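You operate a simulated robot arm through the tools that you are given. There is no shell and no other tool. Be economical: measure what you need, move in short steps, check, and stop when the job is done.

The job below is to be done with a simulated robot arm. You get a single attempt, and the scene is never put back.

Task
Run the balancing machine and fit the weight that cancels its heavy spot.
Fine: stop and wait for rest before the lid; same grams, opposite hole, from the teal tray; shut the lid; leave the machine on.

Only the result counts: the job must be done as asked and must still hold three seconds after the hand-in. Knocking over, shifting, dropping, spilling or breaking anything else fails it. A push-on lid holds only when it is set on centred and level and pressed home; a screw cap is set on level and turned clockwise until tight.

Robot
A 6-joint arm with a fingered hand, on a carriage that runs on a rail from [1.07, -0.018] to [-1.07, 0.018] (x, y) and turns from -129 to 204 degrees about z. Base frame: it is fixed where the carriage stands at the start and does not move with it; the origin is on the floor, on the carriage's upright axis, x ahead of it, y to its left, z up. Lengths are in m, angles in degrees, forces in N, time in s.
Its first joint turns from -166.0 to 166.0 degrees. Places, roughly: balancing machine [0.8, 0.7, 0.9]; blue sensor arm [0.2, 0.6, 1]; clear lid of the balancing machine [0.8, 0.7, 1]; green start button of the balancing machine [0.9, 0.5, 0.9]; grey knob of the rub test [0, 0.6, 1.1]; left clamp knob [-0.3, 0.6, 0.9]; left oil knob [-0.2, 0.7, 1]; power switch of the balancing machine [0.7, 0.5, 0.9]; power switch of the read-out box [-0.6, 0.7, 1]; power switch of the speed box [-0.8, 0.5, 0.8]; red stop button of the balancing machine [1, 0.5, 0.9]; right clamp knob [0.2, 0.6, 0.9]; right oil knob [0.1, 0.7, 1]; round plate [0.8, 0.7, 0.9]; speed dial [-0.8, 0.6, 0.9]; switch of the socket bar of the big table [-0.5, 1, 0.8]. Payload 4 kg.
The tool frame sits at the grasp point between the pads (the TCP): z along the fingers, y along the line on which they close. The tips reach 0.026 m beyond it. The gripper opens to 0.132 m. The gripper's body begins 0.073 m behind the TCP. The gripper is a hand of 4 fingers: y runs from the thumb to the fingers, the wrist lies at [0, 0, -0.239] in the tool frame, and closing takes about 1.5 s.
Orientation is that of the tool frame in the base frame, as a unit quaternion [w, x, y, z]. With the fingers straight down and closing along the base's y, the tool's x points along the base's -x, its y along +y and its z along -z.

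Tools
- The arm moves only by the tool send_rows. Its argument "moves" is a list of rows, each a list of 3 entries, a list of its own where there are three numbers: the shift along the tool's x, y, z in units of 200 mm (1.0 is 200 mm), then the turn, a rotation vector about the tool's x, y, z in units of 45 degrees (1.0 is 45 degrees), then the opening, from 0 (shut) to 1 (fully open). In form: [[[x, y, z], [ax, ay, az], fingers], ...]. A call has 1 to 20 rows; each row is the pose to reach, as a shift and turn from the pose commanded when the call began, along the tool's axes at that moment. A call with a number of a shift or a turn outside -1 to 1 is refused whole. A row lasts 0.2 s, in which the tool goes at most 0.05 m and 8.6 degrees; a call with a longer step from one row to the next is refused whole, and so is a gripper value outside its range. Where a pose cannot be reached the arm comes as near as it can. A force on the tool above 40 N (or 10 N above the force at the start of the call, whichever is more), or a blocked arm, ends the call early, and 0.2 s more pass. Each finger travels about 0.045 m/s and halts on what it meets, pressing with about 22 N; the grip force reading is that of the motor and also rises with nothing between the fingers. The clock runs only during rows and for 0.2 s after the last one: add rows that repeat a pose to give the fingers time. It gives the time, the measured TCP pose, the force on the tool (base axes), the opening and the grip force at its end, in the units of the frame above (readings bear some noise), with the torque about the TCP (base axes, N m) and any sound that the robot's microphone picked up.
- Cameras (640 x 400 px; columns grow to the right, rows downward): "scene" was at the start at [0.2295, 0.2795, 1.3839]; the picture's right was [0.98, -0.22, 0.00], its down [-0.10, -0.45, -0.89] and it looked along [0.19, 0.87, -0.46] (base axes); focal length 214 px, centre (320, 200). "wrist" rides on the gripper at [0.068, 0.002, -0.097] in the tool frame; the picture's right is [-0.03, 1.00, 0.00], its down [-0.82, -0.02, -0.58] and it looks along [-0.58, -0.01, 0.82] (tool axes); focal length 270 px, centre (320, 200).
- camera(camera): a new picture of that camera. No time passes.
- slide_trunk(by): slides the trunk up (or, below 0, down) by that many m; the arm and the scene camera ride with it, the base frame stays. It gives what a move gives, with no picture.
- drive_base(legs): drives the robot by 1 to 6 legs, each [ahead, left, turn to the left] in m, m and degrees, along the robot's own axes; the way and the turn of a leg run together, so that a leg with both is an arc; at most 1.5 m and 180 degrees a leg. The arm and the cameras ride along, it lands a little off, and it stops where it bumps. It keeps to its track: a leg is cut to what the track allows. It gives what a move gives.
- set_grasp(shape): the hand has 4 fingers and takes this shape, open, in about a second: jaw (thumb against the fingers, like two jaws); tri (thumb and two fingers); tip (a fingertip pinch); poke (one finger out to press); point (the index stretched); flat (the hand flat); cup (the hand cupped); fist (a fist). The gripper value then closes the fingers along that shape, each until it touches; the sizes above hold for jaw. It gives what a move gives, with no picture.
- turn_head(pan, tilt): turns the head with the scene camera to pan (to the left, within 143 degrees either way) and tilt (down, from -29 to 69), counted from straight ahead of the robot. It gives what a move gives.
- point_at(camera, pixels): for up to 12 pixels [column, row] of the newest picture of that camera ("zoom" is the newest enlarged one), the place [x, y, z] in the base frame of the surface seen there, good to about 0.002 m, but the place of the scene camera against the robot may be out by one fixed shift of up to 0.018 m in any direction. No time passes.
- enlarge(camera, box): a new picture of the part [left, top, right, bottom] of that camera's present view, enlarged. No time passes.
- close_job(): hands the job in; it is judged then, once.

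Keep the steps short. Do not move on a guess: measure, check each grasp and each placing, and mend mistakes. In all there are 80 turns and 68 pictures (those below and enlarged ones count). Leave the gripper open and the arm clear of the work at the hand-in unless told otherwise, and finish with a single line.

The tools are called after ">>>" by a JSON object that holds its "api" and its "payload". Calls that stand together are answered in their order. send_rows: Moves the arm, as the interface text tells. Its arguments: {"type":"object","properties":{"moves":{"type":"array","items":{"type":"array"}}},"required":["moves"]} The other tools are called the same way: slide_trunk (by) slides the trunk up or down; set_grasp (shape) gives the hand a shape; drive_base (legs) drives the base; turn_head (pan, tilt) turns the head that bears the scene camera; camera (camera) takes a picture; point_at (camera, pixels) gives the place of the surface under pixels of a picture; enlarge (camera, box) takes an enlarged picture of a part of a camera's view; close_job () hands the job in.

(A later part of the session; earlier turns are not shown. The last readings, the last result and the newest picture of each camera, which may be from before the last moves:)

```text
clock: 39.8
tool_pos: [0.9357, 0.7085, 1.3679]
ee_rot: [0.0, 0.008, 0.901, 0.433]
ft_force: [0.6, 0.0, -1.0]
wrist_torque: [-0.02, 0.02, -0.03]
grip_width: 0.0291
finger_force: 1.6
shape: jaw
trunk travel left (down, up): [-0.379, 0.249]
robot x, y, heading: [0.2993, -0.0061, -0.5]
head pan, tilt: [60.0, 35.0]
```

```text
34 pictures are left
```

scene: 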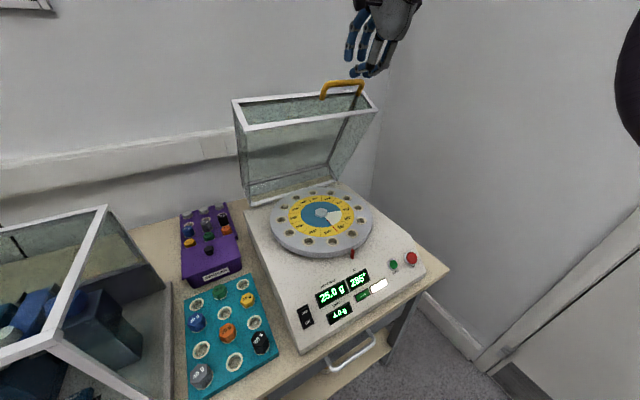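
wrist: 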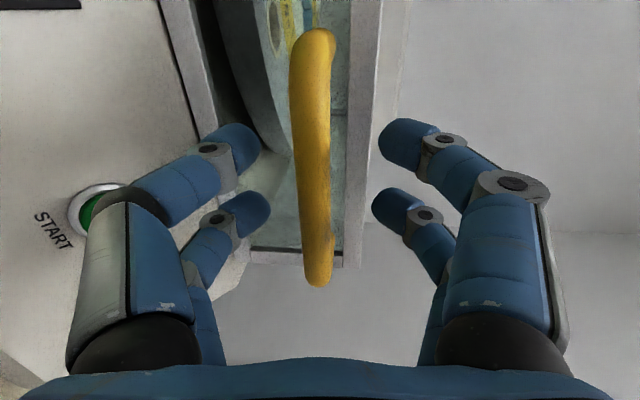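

The lid stays up by itself. Now I'll enlarge the plate and the teal tray to find the 105° hole and the 25 g weight.

>>> {"api": "enlarge", "payload": {"camera": "scene", "box": [260, 170, 390, 260]}}

>>> {"api": "point_at", "payload": {"camera": "zoom", "pixels": [[300, 200], [437, 110], [433, 117], [492, 160], [369, 90], [510, 215], [455, 150], [110, 320], [487, 168], [300, 210], [300, 330], [200, 340]]}}

```text
4.44 times, centred on (325, 215) of scene
```

zoom: 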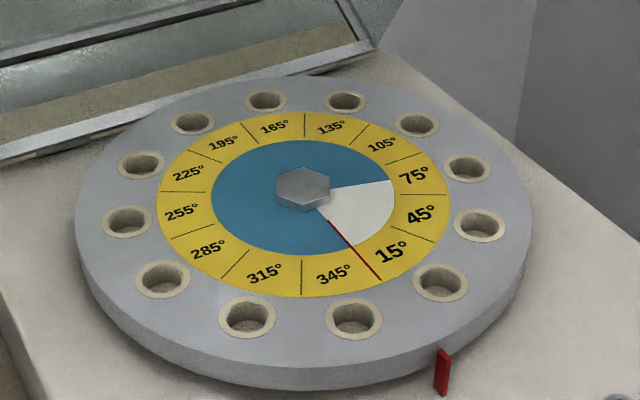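

```text
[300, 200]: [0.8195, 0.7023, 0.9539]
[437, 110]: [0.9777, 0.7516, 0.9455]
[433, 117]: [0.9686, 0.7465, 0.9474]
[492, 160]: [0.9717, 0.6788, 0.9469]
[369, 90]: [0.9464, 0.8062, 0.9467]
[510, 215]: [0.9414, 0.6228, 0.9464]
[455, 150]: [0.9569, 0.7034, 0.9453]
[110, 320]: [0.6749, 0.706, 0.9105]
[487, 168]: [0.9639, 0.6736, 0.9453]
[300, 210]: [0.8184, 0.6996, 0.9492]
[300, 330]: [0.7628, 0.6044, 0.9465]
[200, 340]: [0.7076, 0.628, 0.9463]
```

The hole beyond label 105° is at zoom (417,125), and the 25 g orange weight sits at scene (228,333) with empty holes around it. I'll withdraw upward, straighten the tool, and drive back 0.2 m to bring the tray within reach.

>>> {"api": "point_at", "payload": {"camera": "zoom", "pixels": [[397, 124], [437, 124], [417, 112], [417, 138], [417, 125], [303, 188]]}}

>>> {"api": "send_rows", "payload": {"moves": [[[0, 0, -0.2], [0.15, 0, 0], 0.45], [[0, 0, -0.4], [0.32, 0, 0], 0.45], [[0, 0, -0.5], [0.5, 0, 0], 0.45], [[0, 0, -0.5], [0.68, 0, 0], 0.45], [[0, 0, -0.5], [0.86, 0, 0], 0.45], [[0, 0, -0.5], [1.0, 0, 0], 0.45]]}}

>>> {"api": "drive_base", "payload": {"legs": [[-0.2, 0, 0]]}}

```text
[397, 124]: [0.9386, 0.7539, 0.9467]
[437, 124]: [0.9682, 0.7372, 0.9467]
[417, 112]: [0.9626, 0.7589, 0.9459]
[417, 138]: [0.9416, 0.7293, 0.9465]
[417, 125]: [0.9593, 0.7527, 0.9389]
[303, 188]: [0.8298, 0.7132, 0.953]
```

```text
clock: 41.2
tool_pos: [0.8864, 0.5458, 1.3511]
ee_rot: [-0.003, 0.008, 0.998, 0.054]
ft_force: [0.3, 0.1, 0.2]
wrist_torque: [-0.04, 0.02, -0.01]
grip_width: 0.0594
finger_force: 0.1
shape: jaw
out of reach, approached as far as the arm can: row 2, 3, 4, 5, 6
trunk travel left (down, up): [-0.379, 0.249]
robot x, y, heading: [0.2981, -0.0102, -0.4]
head pan, tilt: [60.0, 35.0]
```

```text
clock: 42.8
tool_pos: [0.6916, 0.5507, 1.3513]
ee_rot: [-0.002, 0.004, 0.998, 0.055]
ft_force: [-0.2, -0.2, 0.2]
wrist_torque: [-0.02, 0.01, -0.03]
grip_width: 0.0592
finger_force: 0.0
shape: jaw
trunk travel left (down, up): [-0.379, 0.249]
robot x, y, heading: [0.1084, -0.0008, -0.3]
head pan, tilt: [60.0, 35.0]
```

25 g is near (0.50, 0.56), and the 105° hole is at about (0.963, 0.747, 0.947) after the camera shift. I'll move over the weight with the tool straight down and look with the wrist camera.

>>> {"api": "send_rows", "payload": {"moves": [[[0.19, -0.03, 0.15], [0.05, 0, 0], 0.45], [[0.38, -0.03, 0.3], [0.1, 0, 0], 0.45], [[0.57, -0.03, 0.45], [0.14, 0, 0], 0.45], [[0.76, -0.03, 0.6], [0.14, 0, 0], 0.45], [[0.93, -0.03, 0.75], [0.14, 0, 0], 0.45], [[0.93, -0.03, 0.95], [0.14, 0, 0], 0.45]]}}

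>>> {"api": "camera", "payload": {"camera": "wrist"}}

```text
clock: 44.2
tool_pos: [0.5107, 0.569, 1.1731]
ee_rot: [-0.002, 0.01, 1.0, 0.005]
ft_force: [-0.2, 0.6, 0.5]
wrist_torque: [0.01, 0.02, 0.02]
grip_width: 0.0596
finger_force: 0.0
shape: jaw
trunk travel left (down, up): [-0.379, 0.249]
robot x, y, heading: [0.111, -0.0006, -0.4]
head pan, tilt: [60.0, 35.0]
```

```text
32 pictures are left
```

wrist: 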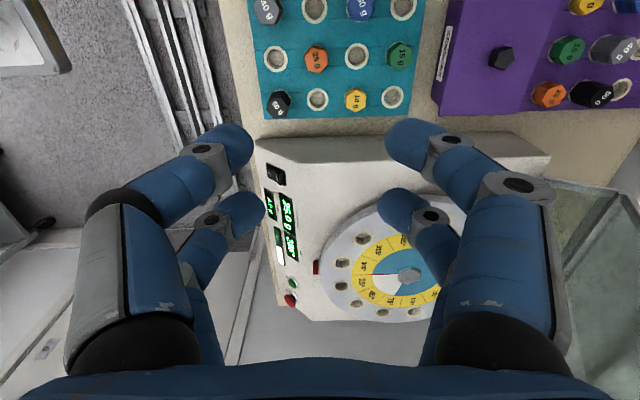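

>>> {"api": "enlarge", "payload": {"camera": "wrist", "box": [250, 0, 410, 110]}}

>>> {"api": "point_at", "payload": {"camera": "zoom", "pixels": [[262, 232], [225, 232], [300, 232], [262, 190], [262, 272], [265, 290], [435, 224], [155, 240], [90, 400], [425, 400]]}}

```text
3.64 times, centred on (330, 55) of wrist
```

zoom: 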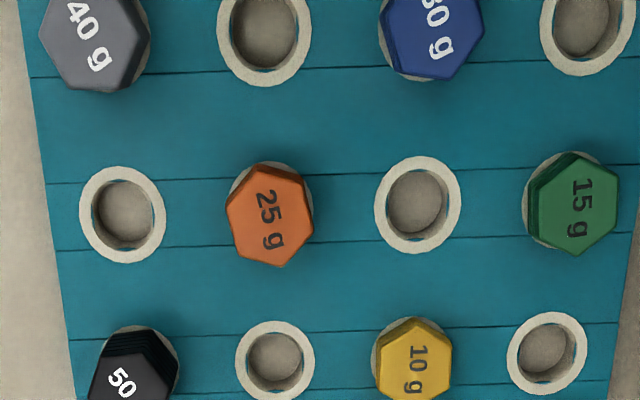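

```text
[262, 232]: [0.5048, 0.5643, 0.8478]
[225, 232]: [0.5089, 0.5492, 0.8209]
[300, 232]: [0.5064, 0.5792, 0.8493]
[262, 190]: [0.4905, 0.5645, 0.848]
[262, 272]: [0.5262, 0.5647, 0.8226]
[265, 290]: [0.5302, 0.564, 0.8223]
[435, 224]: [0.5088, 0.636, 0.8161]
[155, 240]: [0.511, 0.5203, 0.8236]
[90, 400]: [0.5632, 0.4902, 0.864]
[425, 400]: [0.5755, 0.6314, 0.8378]
```

The 25 g head centre is at about (0.499, 0.567) with its top at z 0.848 and the tray at 0.822; its flats face ±y, which suits the closing line. I'll descend to just above and look.

>>> {"api": "send_rows", "payload": {"moves": [[[0.02, 0, 0.22], [0, 0, 0], 0.45], [[0.04, -0.01, 0.44], [0, 0, 0], 0.45], [[0.06, -0.01, 0.66], [0, 0, 0], 0.45], [[0.06, -0.01, 0.88], [0, 0, 0], 0.45], [[0.06, -0.01, 1.0], [0, 0, 0], 0.45]]}}

>>> {"api": "camera", "payload": {"camera": "wrist"}}

>>> {"api": "enlarge", "payload": {"camera": "scene", "box": [200, 200, 440, 380]}}

```text
clock: 45.4
tool_pos: [0.496, 0.5662, 0.9627]
ee_rot: [-0.002, 0.007, 1.0, 0.002]
ft_force: [0.2, 0.4, 0.5]
wrist_torque: [0.0, -0.01, 0.0]
grip_width: 0.0596
finger_force: 0.1
shape: jaw
trunk travel left (down, up): [-0.379, 0.249]
robot x, y, heading: [0.1131, -0.0015, 0.1]
head pan, tilt: [60.0, 35.0]
```

```text
30 pictures are left
```

wrist: 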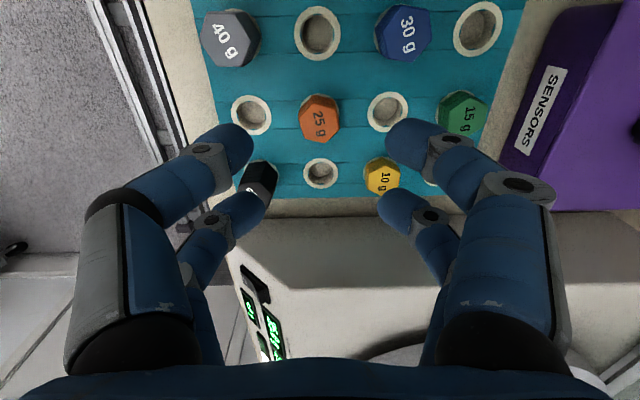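

```text
2.22 times, centred on (320, 290) of scene
```

zoom: 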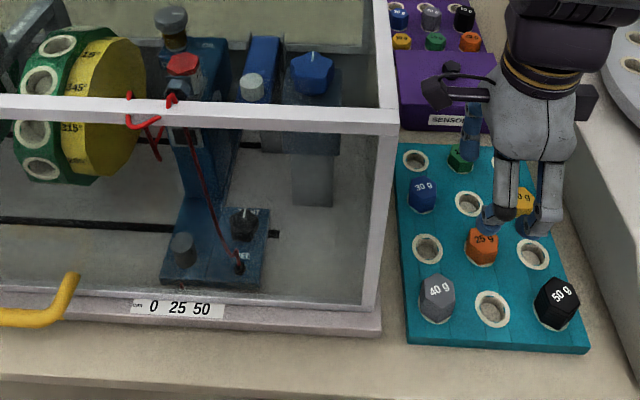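

>>> {"api": "point_at", "payload": {"camera": "wrist", "pixels": [[319, 118], [301, 116], [338, 118], [319, 98], [319, 138], [325, 140], [250, 115], [388, 112]]}}

```text
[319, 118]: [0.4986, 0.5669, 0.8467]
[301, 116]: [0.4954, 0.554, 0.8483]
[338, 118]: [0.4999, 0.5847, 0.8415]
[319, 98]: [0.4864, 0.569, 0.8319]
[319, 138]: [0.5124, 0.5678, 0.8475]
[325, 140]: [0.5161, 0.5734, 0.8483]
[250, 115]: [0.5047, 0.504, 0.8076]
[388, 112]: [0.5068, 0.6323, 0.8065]
```

The head centre is confirmed at (0.4995, 0.567). I'll lower to z 0.855 and close.

>>> {"api": "send_rows", "payload": {"moves": [[[-0.015, 0, 0.2], [0, 0, 0], 0.45], [[-0.015, 0, 0.4], [0, 0, 0], 0.45], [[-0.015, 0, 0.5], [0, 0, 0], 0.45], [[-0.015, 0, 0.54], [0, 0, 0], 0.45], [[-0.015, 0, 0.54], [0, 0, 0], 0], [[-0.015, 0, 0.54], [0, 0, 0], 0], [[-0.015, 0, 0.54], [0, 0, 0], 0], [[-0.015, 0, 0.54], [0, 0, 0], 0], [[-0.015, 0, 0.54], [0, 0, 0], 0], [[-0.015, 0, 0.54], [0, 0, 0], 0], [[-0.015, 0, 0.54], [0, 0, 0], 0]]}}

>>> {"api": "camera", "payload": {"camera": "wrist"}}

```text
clock: 47.8
tool_pos: [0.4952, 0.5664, 0.8545]
ee_rot: [-0.002, 0.005, 1.0, 0.0]
ft_force: [0.6, 0.4, -0.3]
wrist_torque: [-0.03, 0.0, 0.03]
grip_width: 0.0042
finger_force: 22.1
shape: jaw
trunk travel left (down, up): [-0.379, 0.249]
robot x, y, heading: [0.1074, -0.0022, -0.3]
head pan, tilt: [60.0, 35.0]
```

```text
28 pictures are left
```

wrist: 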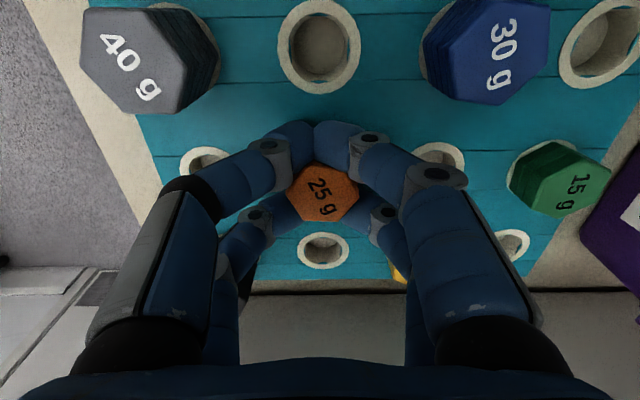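

The fingers hold the head, slightly turned, inside four fingertips. I'll do a small test lift and check how it hangs.

>>> {"api": "send_rows", "payload": {"moves": [[[0, 0, -0.04], [0, 0, 0], 0], [[0, 0, -0.1], [0, 0, 0], 0], [[0, 0, -0.2], [0, 0, 0], 0], [[0, 0, -0.3], [0, 0, 0], 0], [[0, 0, -0.4], [0, 0, 0], 0]]}}

>>> {"api": "camera", "payload": {"camera": "wrist"}}

>>> {"api": "enlarge", "payload": {"camera": "scene", "box": [340, 230, 460, 350]}}

```text
clock: 49.0
tool_pos: [0.5038, 0.565, 0.9257]
ee_rot: [-0.004, 0.014, 1.0, -0.008]
ft_force: [0.4, 0.5, 0.3]
wrist_torque: [0.01, 0.02, -0.01]
grip_width: 0.0039
finger_force: 22.0
shape: jaw
trunk travel left (down, up): [-0.379, 0.249]
robot x, y, heading: [0.1118, -0.0038, -0.2]
head pan, tilt: [60.0, 35.0]
```

```text
27 pictures are left
```

wrist: 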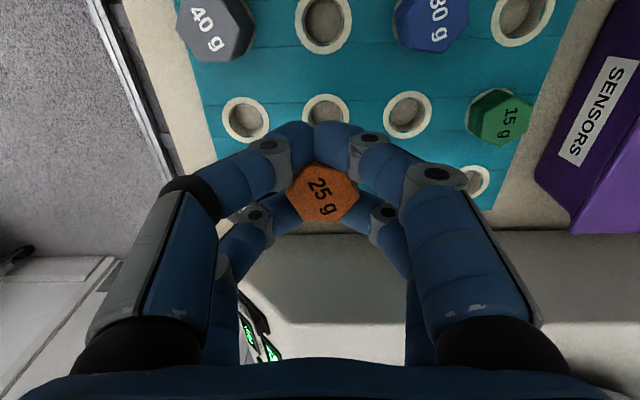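

```text
3.33 times, centred on (400, 290) of scene
```

zoom: 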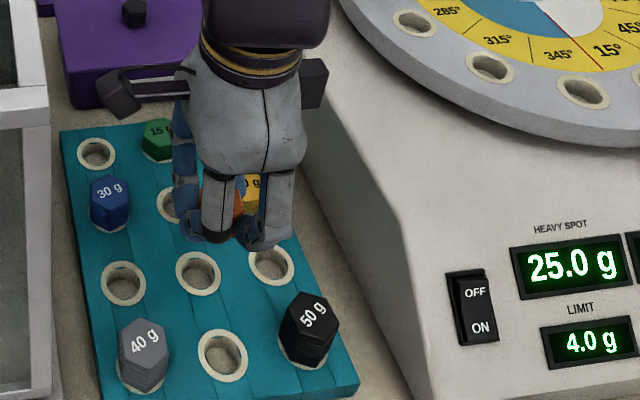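

The weight is out of its hole and held level. Before carrying it, I'll measure the open lid's lower edge, because it leans over the plate and may block a vertical hand.

>>> {"api": "enlarge", "payload": {"camera": "scene", "box": [310, 20, 550, 220]}}

>>> {"api": "camera", "payload": {"camera": "scene"}}

```text
2.00 times, centred on (430, 120) of scene
```

zoom: 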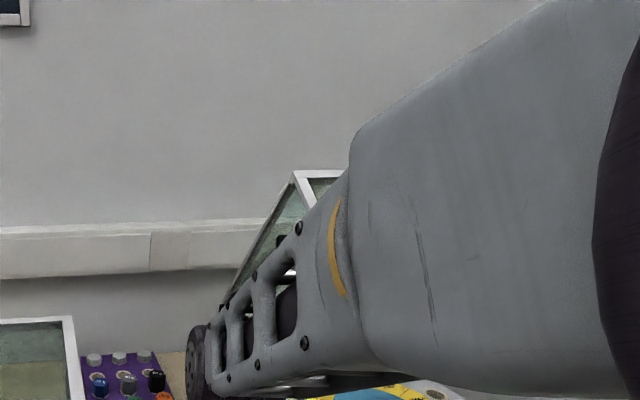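

```text
24 pictures are left
```

scene: 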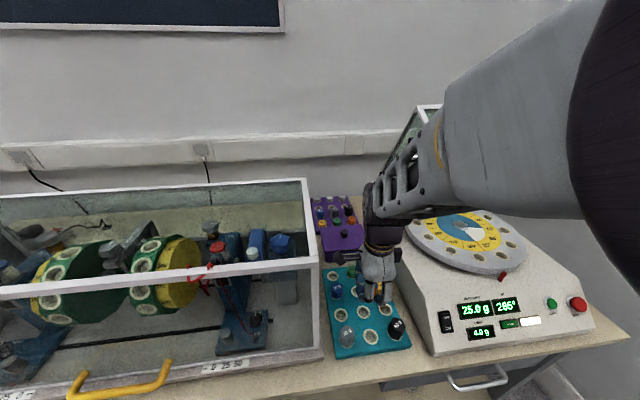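

>>> {"api": "point_at", "payload": {"camera": "scene", "pixels": [[421, 107], [436, 106], [427, 120], [427, 119], [425, 115], [430, 107], [420, 112], [416, 118]]}}

```text
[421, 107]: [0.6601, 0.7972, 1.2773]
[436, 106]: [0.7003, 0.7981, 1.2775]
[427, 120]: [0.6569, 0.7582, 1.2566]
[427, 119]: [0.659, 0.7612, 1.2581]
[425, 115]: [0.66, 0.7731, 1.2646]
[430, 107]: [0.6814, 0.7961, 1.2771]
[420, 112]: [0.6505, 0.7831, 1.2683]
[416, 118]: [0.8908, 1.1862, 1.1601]
```

The lid's lower edge is at about (y 0.735, z 1.24), so a vertical wrist over the 105° hole would hit it. I'll put the weight back in its own hole and regrasp with the hand turned 90° and tilted toward the robot, so the weight stays upright while the wrist clears the lid.

>>> {"api": "send_rows", "payload": {"moves": [[[0, 0, 0.1], [0, 0, 0], 0], [[0, 0, 0.2], [0, 0, 0], 0], [[0, 0, 0.28], [0, 0, 0], 0], [[0, 0, 0.34], [0, 0, 0], 0], [[0, 0, 0.38], [0, 0, 0], 0], [[0, 0, 0.4], [0, 0, 0], 0], [[0, 0, 0.4], [0, 0, 0], 0]]}}

>>> {"api": "camera", "payload": {"camera": "wrist"}}

```text
clock: 50.6
tool_pos: [0.4955, 0.5665, 0.8552]
ee_rot: [-0.002, 0.004, 1.0, 0.001]
ft_force: [2.4, -0.7, 0.4]
wrist_torque: [0.01, -0.1, 0.03]
grip_width: 0.0043
finger_force: 21.2
shape: jaw
trunk travel left (down, up): [-0.379, 0.249]
robot x, y, heading: [0.1066, -0.0024, -0.2]
head pan, tilt: [60.0, 35.0]
```

```text
23 pictures are left
```

wrist: 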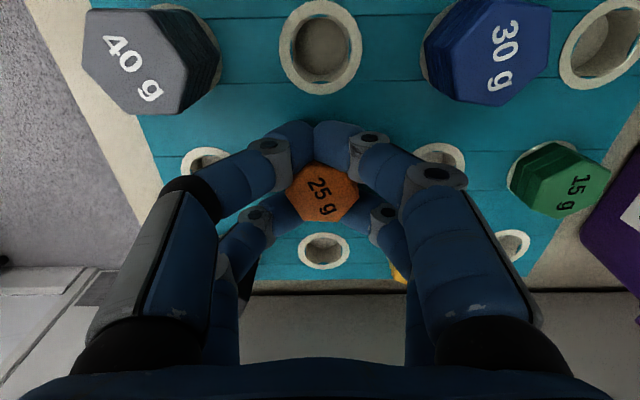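

The weight is back in its hole and now has flats facing ±x. I'll release, rise 0.12 m, and try the fingertip pinch shape.

>>> {"api": "send_rows", "payload": {"moves": [[[0, 0, 0], [0, 0, 0], 0.45], [[0, 0, 0], [0, 0, 0], 0.45], [[0, 0, 0], [0, 0, 0], 0.45], [[0, 0, 0], [0, 0, 0], 0.45], [[0, 0, -0.15], [0, 0, 0], 0.45], [[0, 0, -0.35], [0, 0, 0], 0.45], [[0, 0, -0.55], [0, 0, 0], 0.45], [[0, 0, -0.75], [0, 0, 0], 0.45]]}}

>>> {"api": "set_grasp", "payload": {"shape": "tip"}}

>>> {"api": "send_rows", "payload": {"moves": [[[0, 0, 0], [0, 0, -0.18], 1], [[0, 0, 0], [0, 0, -0.36], 1], [[0, 0, 0], [0, 0, -0.54], 1], [[0, 0, 0], [0, 0, -0.72], 1], [[0, 0, 0], [0, 0, -0.9], 1], [[0, 0, 0], [0, 0, -1.0], 1]]}}

>>> {"api": "camera", "payload": {"camera": "wrist"}}

```text
clock: 52.4
tool_pos: [0.5092, 0.5567, 0.9944]
ee_rot: [-0.004, 0.018, 1.0, -0.011]
ft_force: [-0.3, 0.0, 0.0]
wrist_torque: [-0.02, -0.01, 0.01]
grip_width: 0.0589
finger_force: 0.0
shape: jaw
trunk travel left (down, up): [-0.379, 0.249]
robot x, y, heading: [0.1101, -0.0033, -0.1]
head pan, tilt: [60.0, 35.0]
```

```text
clock: 53.3
tool_pos: [0.5096, 0.5574, 0.9946]
ee_rot: [-0.005, 0.017, 1.0, -0.01]
ft_force: [-0.5, -0.2, 0.2]
wrist_torque: [-0.01, -0.01, -0.01]
grip_width: 0.1319
finger_force: 0.0
shape: tip
trunk travel left (down, up): [-0.379, 0.249]
robot x, y, heading: [0.1109, 0.0022, -0.4]
head pan, tilt: [60.0, 35.0]
```

```text
clock: 54.7
tool_pos: [0.5093, 0.5629, 1.001]
ee_rot: [-0.004, -0.368, 0.93, -0.001]
ft_force: [-0.1, 0.2, 0.4]
wrist_torque: [0.01, 0.01, -0.01]
grip_width: 0.1319
finger_force: 0.2
shape: tip
trunk travel left (down, up): [-0.379, 0.249]
robot x, y, heading: [0.1071, -0.0031, -0.3]
head pan, tilt: [60.0, 35.0]
```

```text
22 pictures are left
```

wrist: 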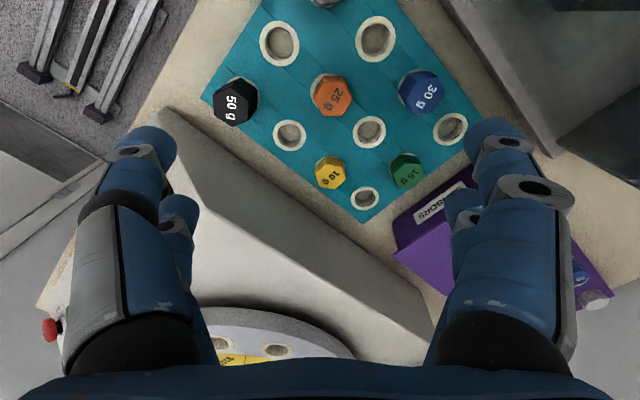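

The yaw goes the right way. I'll turn the other 45° and narrow the tip shape in the air to see how it closes.

>>> {"api": "send_rows", "payload": {"moves": [[[0, 0, 0], [0, 0, -0.18], 0.4], [[0, 0, 0], [0, 0, -0.36], 0.4], [[0, 0, 0], [0, 0, -0.54], 0.4], [[0, 0, 0], [0, 0, -0.72], 0.4], [[0, 0, 0], [0, 0, -0.9], 0.4], [[0, 0, 0], [0, 0, -0.98], 0.4], [[0, 0, 0], [0, 0, -0.98], 0.4]]}}

>>> {"api": "camera", "payload": {"camera": "wrist"}}

```text
clock: 56.3
tool_pos: [0.5086, 0.5619, 1.0013]
ee_rot: [-0.005, -0.689, 0.725, -0.001]
ft_force: [0.5, 0.0, 0.7]
wrist_torque: [-0.03, 0.01, 0.03]
grip_width: 0.0533
finger_force: 0.0
shape: tip
trunk travel left (down, up): [-0.379, 0.249]
robot x, y, heading: [0.1063, 0.0009, -0.1]
head pan, tilt: [60.0, 35.0]
```

```text
21 pictures are left
```

wrist: 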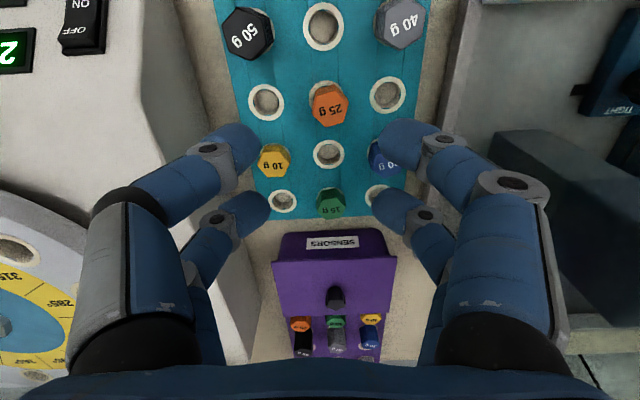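

At 0.4 the tip shape looks like the jaw. I'll close it fully in the air to see which fingertips actually meet.

>>> {"api": "send_rows", "payload": {"moves": [[[0, 0, 0], [0, 0, 0], 0.1], [[0, 0, 0], [0, 0, 0], 0.1], [[0, 0, 0], [0, 0, 0], 0.1], [[0, 0, 0], [0, 0, 0], 0.1], [[0, 0, 0], [0, 0, 0], 0.1]]}}

>>> {"api": "camera", "payload": {"camera": "wrist"}}

```text
clock: 57.5
tool_pos: [0.5076, 0.5624, 1.0005]
ee_rot: [-0.005, -0.689, 0.724, 0.0]
ft_force: [1.4, 0.1, 0.1]
wrist_torque: [-0.02, -0.02, 0.02]
grip_width: 0.0138
finger_force: 0.0
shape: tip
trunk travel left (down, up): [-0.379, 0.249]
robot x, y, heading: [0.1057, -0.0059, -0.3]
head pan, tilt: [60.0, 35.0]
```

```text
20 pictures are left
```

wrist: 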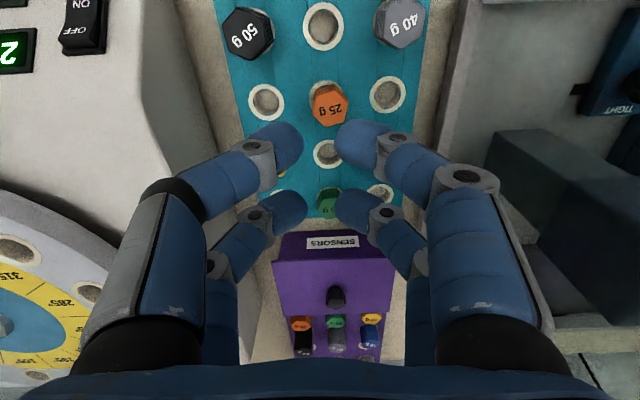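

Both finger pairs close alike, about ±17 mm along tool x. With a 30° tilt, the robot-side pair sits lowest, so I'll pinch with that pair and let the other close behind the head. I'll tilt over the weight, narrow to about 50 mm and check.

>>> {"api": "point_at", "payload": {"camera": "wrist", "pixels": [[330, 106], [313, 106], [347, 106], [330, 90], [330, 120], [323, 25], [266, 103], [388, 95]]}}

>>> {"api": "send_rows", "payload": {"moves": [[[-0.02, 0.02, 0.0], [0, -0.17, 0], 0.38], [[-0.05, 0.043, 0.05], [0, -0.34, 0], 0.38], [[-0.05, 0.043, 0.1], [0, -0.5, 0], 0.38], [[-0.05, 0.043, 0.15], [0, -0.667, 0], 0.38], [[-0.05, 0.043, 0.2], [0, -0.667, 0], 0.38], [[-0.05, 0.043, 0.2], [0, -0.667, 0], 0.38]]}}

>>> {"api": "camera", "payload": {"camera": "wrist"}}

```text
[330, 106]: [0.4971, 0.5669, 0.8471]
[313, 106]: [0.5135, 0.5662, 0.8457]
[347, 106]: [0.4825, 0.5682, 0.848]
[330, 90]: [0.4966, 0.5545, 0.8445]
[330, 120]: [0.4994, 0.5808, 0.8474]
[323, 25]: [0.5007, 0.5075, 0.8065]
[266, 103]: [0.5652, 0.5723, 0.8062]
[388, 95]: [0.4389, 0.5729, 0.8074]
```

```text
clock: 58.9
tool_pos: [0.4944, 0.5745, 0.9653]
ee_rot: [0.186, -0.67, 0.696, 0.182]
ft_force: [-0.2, -1.2, 0.1]
wrist_torque: [-0.01, 0.01, -0.02]
grip_width: 0.0502
finger_force: 0.1
shape: tip
trunk travel left (down, up): [-0.379, 0.249]
robot x, y, heading: [0.1087, -0.002, -0.4]
head pan, tilt: [60.0, 35.0]
```

```text
19 pictures are left
```

wrist: 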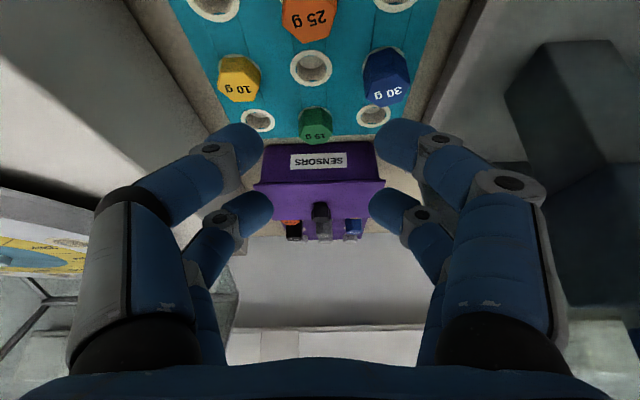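

TCP is at (0.494, 0.5745, 0.965), tilted 30°, and the weight is 4 mm to +x. I'll correct that, come straight down to z 0.863 and close on the head.

>>> {"api": "send_rows", "payload": {"moves": [[[0.09, -0.022, 0.15], [0, 0, 0], 0.38], [[0.18, -0.022, 0.3], [0, 0, 0], 0.38], [[0.23, -0.022, 0.385], [0, 0, 0], 0.38], [[0.262, -0.022, 0.439], [0, 0, 0], 0.38], [[0.262, -0.022, 0.439], [0, 0, 0], 0.38]]}}

>>> {"api": "camera", "payload": {"camera": "wrist"}}

>>> {"api": "enlarge", "payload": {"camera": "scene", "box": [310, 240, 430, 360]}}

```text
clock: 60.1
tool_pos: [0.4917, 0.5906, 0.8814]
ee_rot: [0.179, -0.674, 0.694, 0.176]
ft_force: [-0.3, 1.0, 0.1]
wrist_torque: [0.03, 0.0, 0.01]
grip_width: 0.0502
finger_force: 0.1
shape: tip
out of reach, approached as far as the arm can: row 2, 3, 4
trunk travel left (down, up): [-0.379, 0.249]
robot x, y, heading: [0.1113, -0.0045, 0.1]
head pan, tilt: [60.0, 35.0]
```

```text
18 pictures are left
```

wrist: 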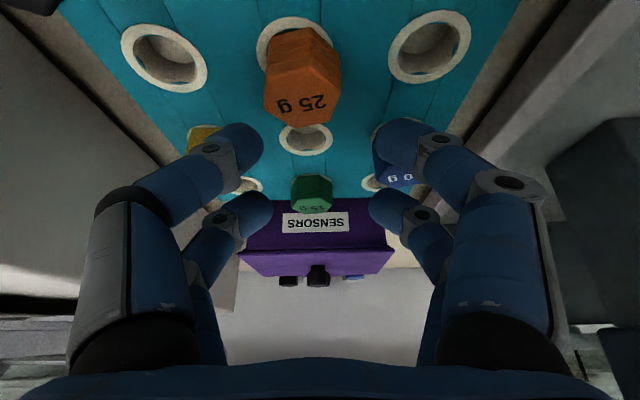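

```text
3.33 times, centred on (370, 300) of scene
```

zoom: 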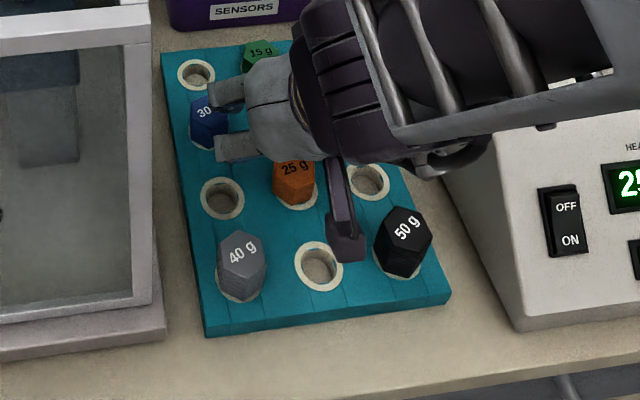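

The arm is too close to its base for that pose, and it stopped 25 mm short, near the 30 g weight. I'll rise straight up, drive back 0.18 m and shift the tool 0.18 m the other way.

>>> {"api": "send_rows", "payload": {"moves": [[[-0.09, 0, -0.15], [0, 0, 0], 0.38], [[-0.18, 0, -0.3], [0, 0, 0], 0.38], [[-0.27, 0, -0.46], [0, 0, 0], 0.38], [[-0.36, 0, -0.62], [0, 0, 0], 0.38]]}}

>>> {"api": "drive_base", "payload": {"legs": [[-0.18, 0, 0]]}}

>>> {"api": "send_rows", "payload": {"moves": [[[0, -0.2, 0], [0, 0, 0], 0.38], [[0, -0.4, 0], [0, 0, 0], 0.38], [[0, -0.6, 0], [0, 0, 0], 0.38], [[0, -0.8, 0], [0, 0, 0], 0.38], [[0, -0.92, 0], [0, 0, 0], 0.38]]}}

>>> {"api": "camera", "payload": {"camera": "wrist"}}

```text
clock: 61.1
tool_pos: [0.4999, 0.5709, 0.9973]
ee_rot: [0.181, -0.669, 0.699, 0.176]
ft_force: [0.3, -0.9, 0.7]
wrist_torque: [0.0, 0.02, 0.0]
grip_width: 0.0502
finger_force: 0.0
shape: tip
out of reach, approached as far as the arm can: row 1
trunk travel left (down, up): [-0.379, 0.249]
robot x, y, heading: [0.1081, -0.0008, -0.5]
head pan, tilt: [60.0, 35.0]
```

```text
clock: 62.1
tool_pos: [0.4388, 0.5698, 0.9979]
ee_rot: [0.183, -0.664, 0.704, 0.175]
ft_force: [0.2, 0.8, 0.5]
wrist_torque: [-0.03, -0.02, 0.0]
grip_width: 0.0498
finger_force: 0.1
shape: tip
trunk travel left (down, up): [-0.379, 0.249]
robot x, y, heading: [0.0345, 0.0012, -0.3]
head pan, tilt: [60.0, 35.0]
stopped in leg 1: the force on the tool passed its limit at 68 N (the readings are from after the stop); the commanded pose is now the measured one
```

```text
clock: 63.3
tool_pos: [0.6193, 0.5621, 0.9972]
ee_rot: [0.184, -0.665, 0.702, 0.176]
ft_force: [0.6, -0.5, 0.4]
wrist_torque: [0.02, -0.01, 0.03]
grip_width: 0.0498
finger_force: 0.1
shape: tip
trunk travel left (down, up): [-0.379, 0.249]
robot x, y, heading: [0.0357, -0.0012, -0.4]
head pan, tilt: [60.0, 35.0]
```

```text
16 pictures are left
```

wrist: 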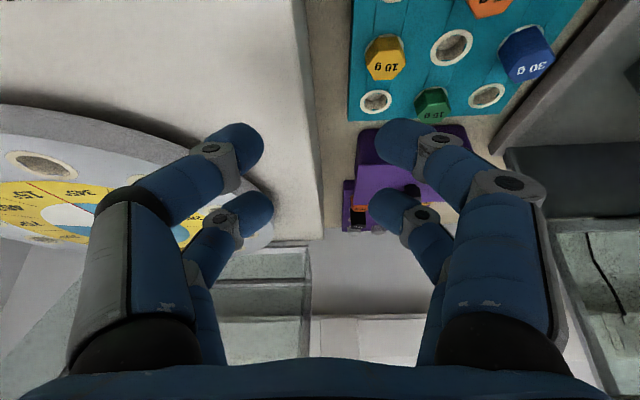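

The drive bumped at x ≈ 0.44, where the hand met the glass enclosure frame, so I must stay right of that. The tool is now at x 0.619 with the base at 0.036. I'll return over the weight and check both the aim and the enclosure.

>>> {"api": "send_rows", "payload": {"moves": [[[0.03, 0.15, 0.04], [0, 0, 0], 0.38], [[0.06, 0.3, 0.08], [0, 0, 0], 0.38], [[0.09, 0.45, 0.14], [0, 0, 0], 0.38], [[0.12, 0.606, 0.22], [0, 0, 0], 0.38], [[0.146, 0.606, 0.304], [0, 0, 0], 0.38], [[0.146, 0.606, 0.304], [0, 0, 0], 0.38]]}}

>>> {"api": "camera", "payload": {"camera": "wrist"}}

>>> {"api": "camera", "payload": {"camera": "scene"}}

```text
clock: 64.7
tool_pos: [0.5005, 0.5731, 0.9321]
ee_rot: [0.183, -0.665, 0.703, 0.176]
ft_force: [0.3, -0.3, 0.6]
wrist_torque: [0.05, 0.01, 0.04]
grip_width: 0.05
finger_force: 0.1
shape: tip
trunk travel left (down, up): [-0.379, 0.249]
robot x, y, heading: [0.0425, 0.0016, -0.4]
head pan, tilt: [60.0, 35.0]
```

```text
15 pictures are left
```

wrist: 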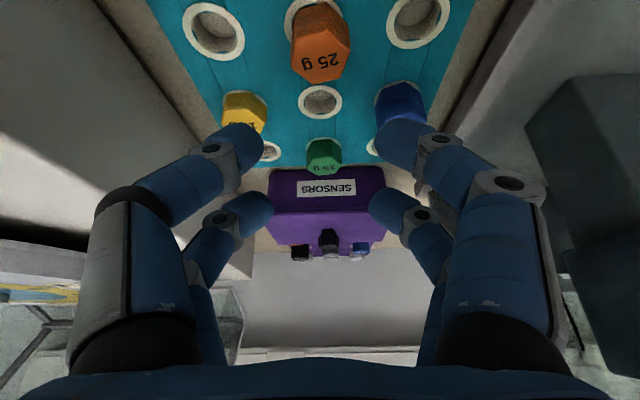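

```text
14 pictures are left
```

scene: 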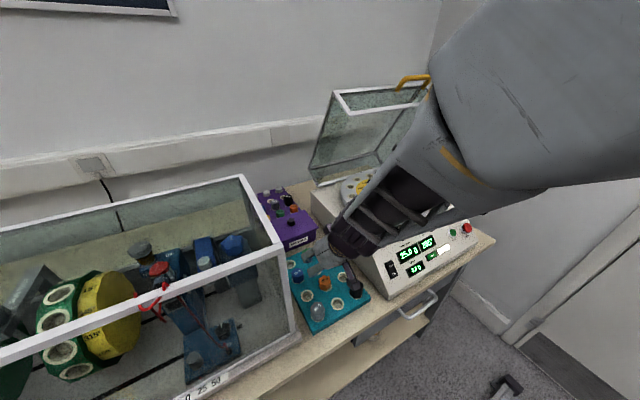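

The weight is aligned at column 321 and the enclosure looks unchanged. I'll come straight down to z 0.863.

>>> {"api": "point_at", "payload": {"camera": "wrist", "pixels": [[320, 35], [320, 20], [295, 35], [346, 35], [320, 65], [320, 79]]}}

>>> {"api": "send_rows", "payload": {"moves": [[[0.06, 0, 0.1], [0, 0, 0], 0.38], [[0.11, 0, 0.2], [0, 0, 0], 0.38], [[0.15, 0, 0.26], [0, 0, 0], 0.38], [[0.17, 0, 0.3], [0, 0, 0], 0.38], [[0.17, 0, 0.3], [0, 0, 0], 0.38]]}}

```text
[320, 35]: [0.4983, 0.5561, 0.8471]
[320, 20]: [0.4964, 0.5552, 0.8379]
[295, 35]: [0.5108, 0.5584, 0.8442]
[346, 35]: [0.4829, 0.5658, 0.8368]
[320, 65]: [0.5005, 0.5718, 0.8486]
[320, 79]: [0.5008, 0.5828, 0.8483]
```

```text
clock: 65.9
tool_pos: [0.5005, 0.5846, 0.875]
ee_rot: [0.177, -0.667, 0.704, 0.17]
ft_force: [0.1, 0.5, -0.5]
wrist_torque: [-0.01, -0.01, -0.02]
grip_width: 0.05
finger_force: 0.0
shape: tip
out of reach, approached as far as the arm can: row 2, 3, 4, 5
trunk travel left (down, up): [-0.379, 0.249]
robot x, y, heading: [0.0376, -0.0013, -0.3]
head pan, tilt: [60.0, 35.0]
```

It is still just out of reach low down, by 12 mm. I'll go back up to the reachable pose at z 0.932 and do the final descent with the trunk instead.

>>> {"api": "send_rows", "payload": {"moves": [[[-0.05, 0, -0.08], [0, 0, 0], 0.38], [[-0.1, 0, -0.17], [0, 0, 0], 0.38], [[-0.14, 0, -0.25], [0, 0, 0], 0.38], [[-0.17, 0, -0.3], [0, 0, 0], 0.38], [[-0.17, 0, -0.3], [0, 0, 0], 0.38]]}}

>>> {"api": "slide_trunk", "payload": {"by": -0.05}}

```text
clock: 67.1
tool_pos: [0.4994, 0.573, 0.9307]
ee_rot: [0.183, -0.665, 0.703, 0.175]
ft_force: [-0.4, 0.7, -0.6]
wrist_torque: [0.05, -0.04, -0.02]
grip_width: 0.0502
finger_force: 0.1
shape: tip
out of reach, approached as far as the arm can: row 1
trunk travel left (down, up): [-0.379, 0.249]
robot x, y, heading: [0.0392, -0.002, -0.3]
head pan, tilt: [60.0, 35.0]
```

```text
clock: 68.1
tool_pos: [0.4993, 0.5708, 0.88]
ee_rot: [0.183, -0.666, 0.702, 0.176]
ft_force: [0.1, 0.4, 0.6]
wrist_torque: [-0.03, 0.0, -0.02]
grip_width: 0.05
finger_force: 0.1
shape: tip
trunk travel left (down, up): [-0.329, 0.299]
robot x, y, heading: [0.0379, 0.0004, -0.3]
head pan, tilt: [60.0, 35.0]
```

Good: (0.499, 0.571, 0.880). Another 17 mm by trunk, then a look.

>>> {"api": "slide_trunk", "payload": {"by": -0.017}}

>>> {"api": "camera", "payload": {"camera": "wrist"}}

```text
clock: 68.7
tool_pos: [0.4994, 0.571, 0.8642]
ee_rot: [0.182, -0.666, 0.701, 0.176]
ft_force: [0.3, -0.2, 0.2]
wrist_torque: [0.02, -0.01, 0.0]
grip_width: 0.0501
finger_force: 0.0
shape: tip
trunk travel left (down, up): [-0.312, 0.316]
robot x, y, heading: [0.0362, -0.0005, -0.3]
head pan, tilt: [60.0, 35.0]
```

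```text
13 pictures are left
```

wrist: 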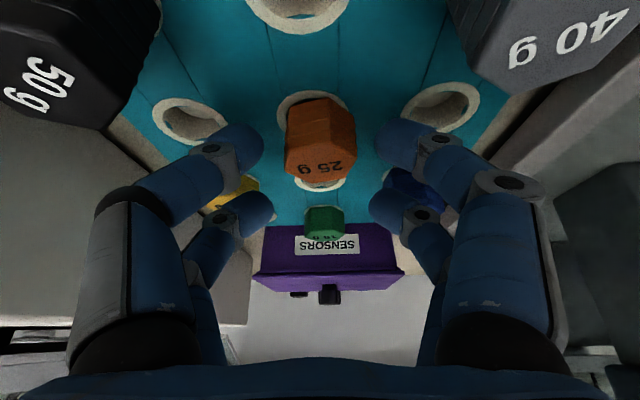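

The robot-side fingertips straddle the orange head at mid height. Closing now.

>>> {"api": "send_rows", "payload": {"moves": [[[0, 0, 0], [0, 0, 0], 0], [[0, 0, 0], [0, 0, 0], 0], [[0, 0, 0], [0, 0, 0], 0], [[0, 0, 0], [0, 0, 0], 0], [[0, 0, 0], [0, 0, 0], 0], [[0, 0, 0], [0, 0, 0], 0]]}}

>>> {"api": "slide_trunk", "payload": {"by": 0.1}}

>>> {"api": "camera", "payload": {"camera": "wrist"}}

```text
clock: 70.1
tool_pos: [0.4989, 0.5725, 0.8627]
ee_rot: [0.182, -0.666, 0.702, 0.175]
ft_force: [0.5, 1.2, 0.7]
wrist_torque: [0.01, 0.0, -0.02]
grip_width: 0.0132
finger_force: 22.3
shape: tip
trunk travel left (down, up): [-0.312, 0.316]
robot x, y, heading: [0.0434, 0.0003, -0.4]
head pan, tilt: [60.0, 35.0]
```

```text
clock: 71.4
tool_pos: [0.4994, 0.5725, 0.9629]
ee_rot: [0.183, -0.666, 0.702, 0.176]
ft_force: [0.3, -0.4, 0.4]
wrist_torque: [0.0, -0.03, 0.03]
grip_width: 0.0131
finger_force: 22.0
shape: tip
trunk travel left (down, up): [-0.412, 0.216]
robot x, y, heading: [0.0425, -0.0027, -0.1]
head pan, tilt: [60.0, 35.0]
```

```text
12 pictures are left
```

wrist: 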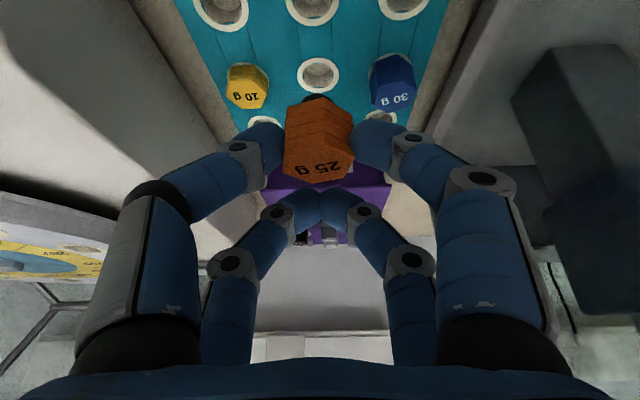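

The weight hangs upright, pinched between the front fingertips, with the tray hole empty. I'll raise 0.1 m by trunk and drive 0.36 m ahead toward the plate.

>>> {"api": "slide_trunk", "payload": {"by": 0.1}}

>>> {"api": "drive_base", "payload": {"legs": [[0.36, 0, 0]]}}

>>> {"api": "send_rows", "payload": {"moves": [[[0, 0, 0], [0, 0, 0], 0]]}}

```text
clock: 72.8
tool_pos: [0.4997, 0.5712, 1.0633]
ee_rot: [0.183, -0.665, 0.702, 0.176]
ft_force: [0.0, -0.3, 0.3]
wrist_torque: [-0.03, 0.0, 0.0]
grip_width: 0.0131
finger_force: 22.0
shape: tip
trunk travel left (down, up): [-0.512, 0.116]
robot x, y, heading: [0.0369, -0.002, -0.6]
head pan, tilt: [60.0, 35.0]
```

```text
clock: 75.1
tool_pos: [0.8591, 0.5636, 1.0643]
ee_rot: [0.184, -0.664, 0.703, 0.176]
ft_force: [-0.5, 0.5, -0.6]
wrist_torque: [0.0, 0.0, -0.01]
grip_width: 0.0131
finger_force: 21.9
shape: tip
trunk travel left (down, up): [-0.512, 0.116]
robot x, y, heading: [0.3967, -0.009, -0.2]
head pan, tilt: [60.0, 35.0]
```

```text
clock: 75.5
tool_pos: [0.8615, 0.5648, 1.0631]
ee_rot: [0.183, -0.664, 0.703, 0.175]
ft_force: [-0.2, 0.0, -0.3]
wrist_torque: [-0.02, 0.02, -0.01]
grip_width: 0.0128
finger_force: 22.4
shape: tip
trunk travel left (down, up): [-0.512, 0.116]
robot x, y, heading: [0.3975, -0.005, -0.4]
head pan, tilt: [60.0, 35.0]
```

I'll move to (0.963, 0.70, 1.063), short of the hole, and look with the wrist camera.

>>> {"api": "send_rows", "payload": {"moves": [[[-0.12, -0.094, 0.069], [0, 0, 0], 0], [[-0.244, -0.188, 0.138], [0, 0, 0], 0], [[-0.367, -0.282, 0.206], [0, 0, 0], 0], [[-0.49, -0.376, 0.275], [0, 0, 0], 0], [[-0.611, -0.47, 0.344], [0, 0, 0], 0], [[-0.611, -0.47, 0.344], [0, 0, 0], 0]]}}

>>> {"api": "camera", "payload": {"camera": "wrist"}}

```text
clock: 76.9
tool_pos: [0.9616, 0.7002, 1.0625]
ee_rot: [0.183, -0.665, 0.703, 0.176]
ft_force: [-0.1, -0.2, -0.4]
wrist_torque: [0.0, -0.01, -0.02]
grip_width: 0.0131
finger_force: 22.3
shape: tip
trunk travel left (down, up): [-0.512, 0.116]
robot x, y, heading: [0.3987, -0.0046, -0.2]
head pan, tilt: [60.0, 35.0]
```

```text
11 pictures are left
```

wrist: 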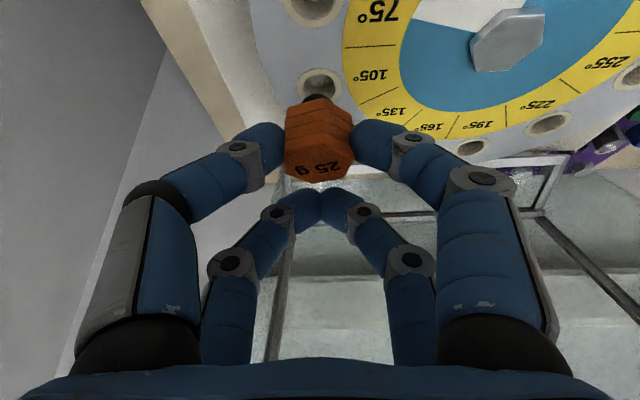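

Label 105° is at (372,77) with its hole at (318,85). I'll measure its rim.

>>> {"api": "point_at", "payload": {"camera": "wrist", "pixels": [[297, 85], [341, 82], [318, 70], [318, 98], [300, 76], [336, 74], [302, 94], [320, 85], [516, 40], [310, 20], [333, 92]]}}

>>> {"api": "enlarge", "payload": {"camera": "wrist", "box": [260, 40, 420, 190]}}

```text
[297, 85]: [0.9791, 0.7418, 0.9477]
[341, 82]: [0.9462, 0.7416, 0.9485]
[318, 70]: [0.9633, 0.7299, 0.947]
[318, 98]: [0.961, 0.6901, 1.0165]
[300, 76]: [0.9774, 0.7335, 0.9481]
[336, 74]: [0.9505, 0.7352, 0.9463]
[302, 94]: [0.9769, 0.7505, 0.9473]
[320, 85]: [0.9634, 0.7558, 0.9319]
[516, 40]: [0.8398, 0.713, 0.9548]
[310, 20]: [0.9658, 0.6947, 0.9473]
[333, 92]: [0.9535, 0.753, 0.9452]
```

```text
2.67 times, centred on (340, 115) of wrist
```

zoom: 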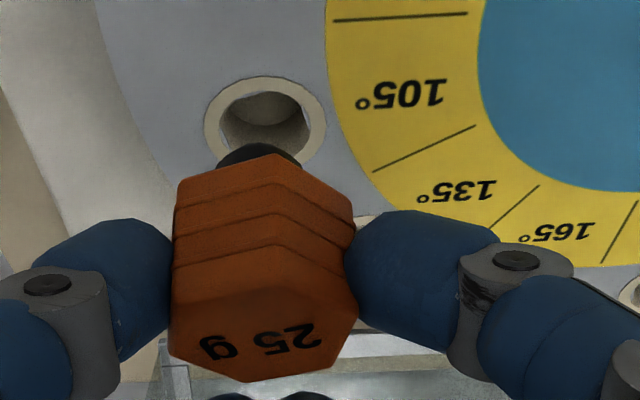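

>>> {"api": "point_at", "payload": {"camera": "wrist", "pixels": [[318, 159], [318, 140], [318, 178], [290, 159], [346, 155], [311, 99], [320, 99], [304, 98], [328, 99], [286, 170], [351, 150]]}}

```text
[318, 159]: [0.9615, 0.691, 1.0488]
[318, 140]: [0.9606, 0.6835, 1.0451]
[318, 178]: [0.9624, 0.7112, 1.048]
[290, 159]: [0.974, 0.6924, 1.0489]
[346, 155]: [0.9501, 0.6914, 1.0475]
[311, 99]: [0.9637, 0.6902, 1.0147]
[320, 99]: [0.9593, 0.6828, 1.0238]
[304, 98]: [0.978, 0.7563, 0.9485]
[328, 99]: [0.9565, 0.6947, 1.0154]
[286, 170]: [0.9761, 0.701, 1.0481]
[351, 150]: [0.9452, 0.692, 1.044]
```

The hole centre is at (0.963, 0.7445) and the weight hangs level, 3.7 mm to the robot side of the TCP. I'll move over the hole, then lower 45 mm so the peg sits just above, and look.

>>> {"api": "send_rows", "payload": {"moves": [[[-0.1, 0, 0.06], [0, 0, 0], 0], [[-0.209, 0.0015, 0.118], [0, 0, 0], 0], [[-0.17, 0.0015, 0.186], [0, 0, 0], 0], [[-0.13, 0.0015, 0.255], [0, 0, 0], 0], [[-0.0985, 0.0015, 0.314], [0, 0, 0], 0], [[-0.0985, 0.0015, 0.314], [0, 0, 0], 0]]}}

>>> {"api": "enlarge", "payload": {"camera": "wrist", "box": [240, 40, 400, 190]}}

```text
clock: 78.3
tool_pos: [0.963, 0.747, 1.0184]
ee_rot: [0.184, -0.664, 0.703, 0.175]
ft_force: [0.3, -0.1, -0.4]
wrist_torque: [0.05, 0.0, 0.02]
grip_width: 0.0133
finger_force: 22.4
shape: tip
trunk travel left (down, up): [-0.512, 0.116]
robot x, y, heading: [0.3971, -0.0034, -0.4]
head pan, tilt: [60.0, 35.0]
```

```text
2.67 times, centred on (320, 115) of wrist
```

zoom: 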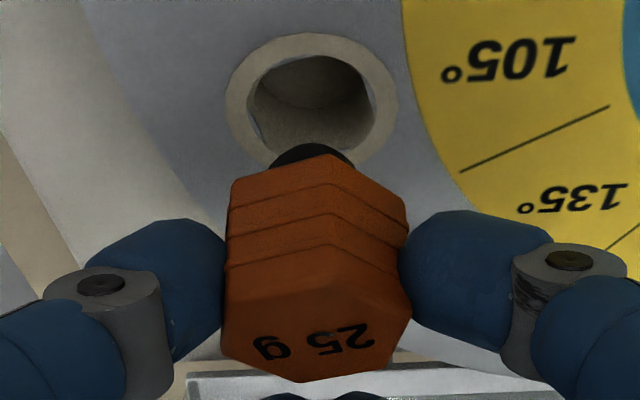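

>>> {"api": "point_at", "payload": {"camera": "zoom", "pixels": [[231, 100], [394, 95], [312, 38], [250, 58], [375, 58], [262, 160], [385, 145], [315, 265], [300, 376], [232, 300], [402, 285], [312, 158]]}}

```text
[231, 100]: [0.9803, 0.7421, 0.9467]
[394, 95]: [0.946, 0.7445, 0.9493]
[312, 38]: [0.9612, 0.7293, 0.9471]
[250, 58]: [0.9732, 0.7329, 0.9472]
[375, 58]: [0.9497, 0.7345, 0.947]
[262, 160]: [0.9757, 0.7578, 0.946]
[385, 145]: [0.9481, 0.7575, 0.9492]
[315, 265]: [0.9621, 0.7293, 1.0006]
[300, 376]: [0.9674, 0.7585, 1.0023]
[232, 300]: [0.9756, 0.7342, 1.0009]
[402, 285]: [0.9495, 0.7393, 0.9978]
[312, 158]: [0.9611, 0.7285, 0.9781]
```

The hole centre is (0.963, 0.746) and the weight is at (0.963, 0.7435). I'll shift 2.5 mm in +y and lower in small steps by 29 mm, watching the force.

>>> {"api": "send_rows", "payload": {"moves": [[[-0.011, 0, 0.006], [0, 0, 0], 0], [[0.004, 0, 0.032], [0, 0, 0], 0], [[0.019, 0, 0.058], [0, 0, 0], 0], [[0.034, 0, 0.084], [0, 0, 0], 0], [[0.048, 0, 0.11], [0, 0, 0], 0], [[0.06, 0, 0.131], [0, 0, 0], 0], [[0.06, 0, 0.131], [0, 0, 0], 0]]}}

>>> {"api": "enlarge", "payload": {"camera": "wrist", "box": [240, 40, 400, 190]}}

```text
clock: 79.9
tool_pos: [0.9645, 0.7495, 0.9907]
ee_rot: [0.183, -0.665, 0.702, 0.176]
ft_force: [0.2, 1.4, 0.0]
wrist_torque: [0.01, -0.01, 0.03]
grip_width: 0.013
finger_force: 22.1
shape: tip
trunk travel left (down, up): [-0.512, 0.116]
robot x, y, heading: [0.3999, -0.0091, -0.3]
head pan, tilt: [60.0, 35.0]
```

```text
2.67 times, centred on (320, 115) of wrist
```

zoom: 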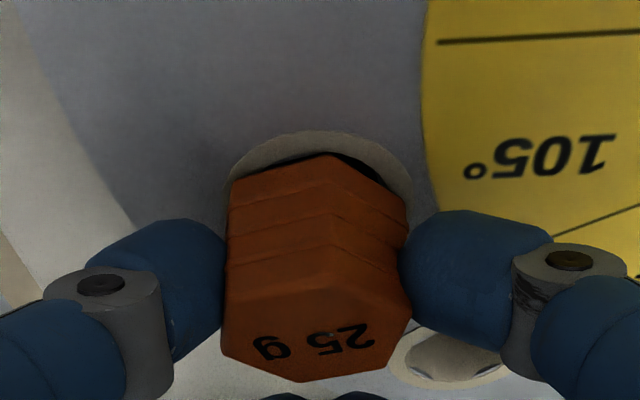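

The peg is in the hole with no side force, about 3 mm from seated. I'll lower 3.5 mm more, open gently, and withdraw along the finger axis.

>>> {"api": "send_rows", "payload": {"moves": [[[0.005, 0, 0.009], [0, 0, 0], 0], [[0.009, 0, 0.016], [0, 0, 0], 0], [[0.009, 0, 0.016], [0, 0, 0], 0.2], [[0.009, 0, 0.016], [0, 0, 0], 0.35], [[0.009, 0, 0.016], [0, 0, 0], 0.45], [[0.009, 0, 0.016], [0, 0, 0], 0.45], [[0.009, 0, 0.016], [0, 0, 0], 0.45], [[0.009, 0, -0.05], [0, 0, 0], 0.45], [[0.009, 0, -0.15], [0, 0, 0], 0.45], [[0.009, 0, -0.35], [0, 0, 0], 0.45], [[0.009, 0, -0.55], [0, 0, 0], 0.45], [[0.009, 0, -0.75], [0, 0, 0], 0.45]]}}

>>> {"api": "camera", "payload": {"camera": "wrist"}}

```text
clock: 82.5
tool_pos: [0.9626, 0.6743, 1.1221]
ee_rot: [0.184, -0.664, 0.703, 0.175]
ft_force: [0.0, 1.1, -0.5]
wrist_torque: [-0.03, 0.02, 0.0]
grip_width: 0.0592
finger_force: 0.2
shape: tip
trunk travel left (down, up): [-0.512, 0.116]
robot x, y, heading: [0.3999, -0.0056, -0.4]
head pan, tilt: [60.0, 35.0]
```

```text
7 pictures are left
```

wrist: 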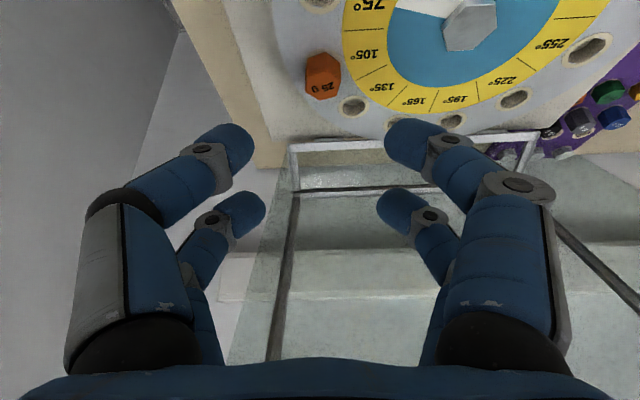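

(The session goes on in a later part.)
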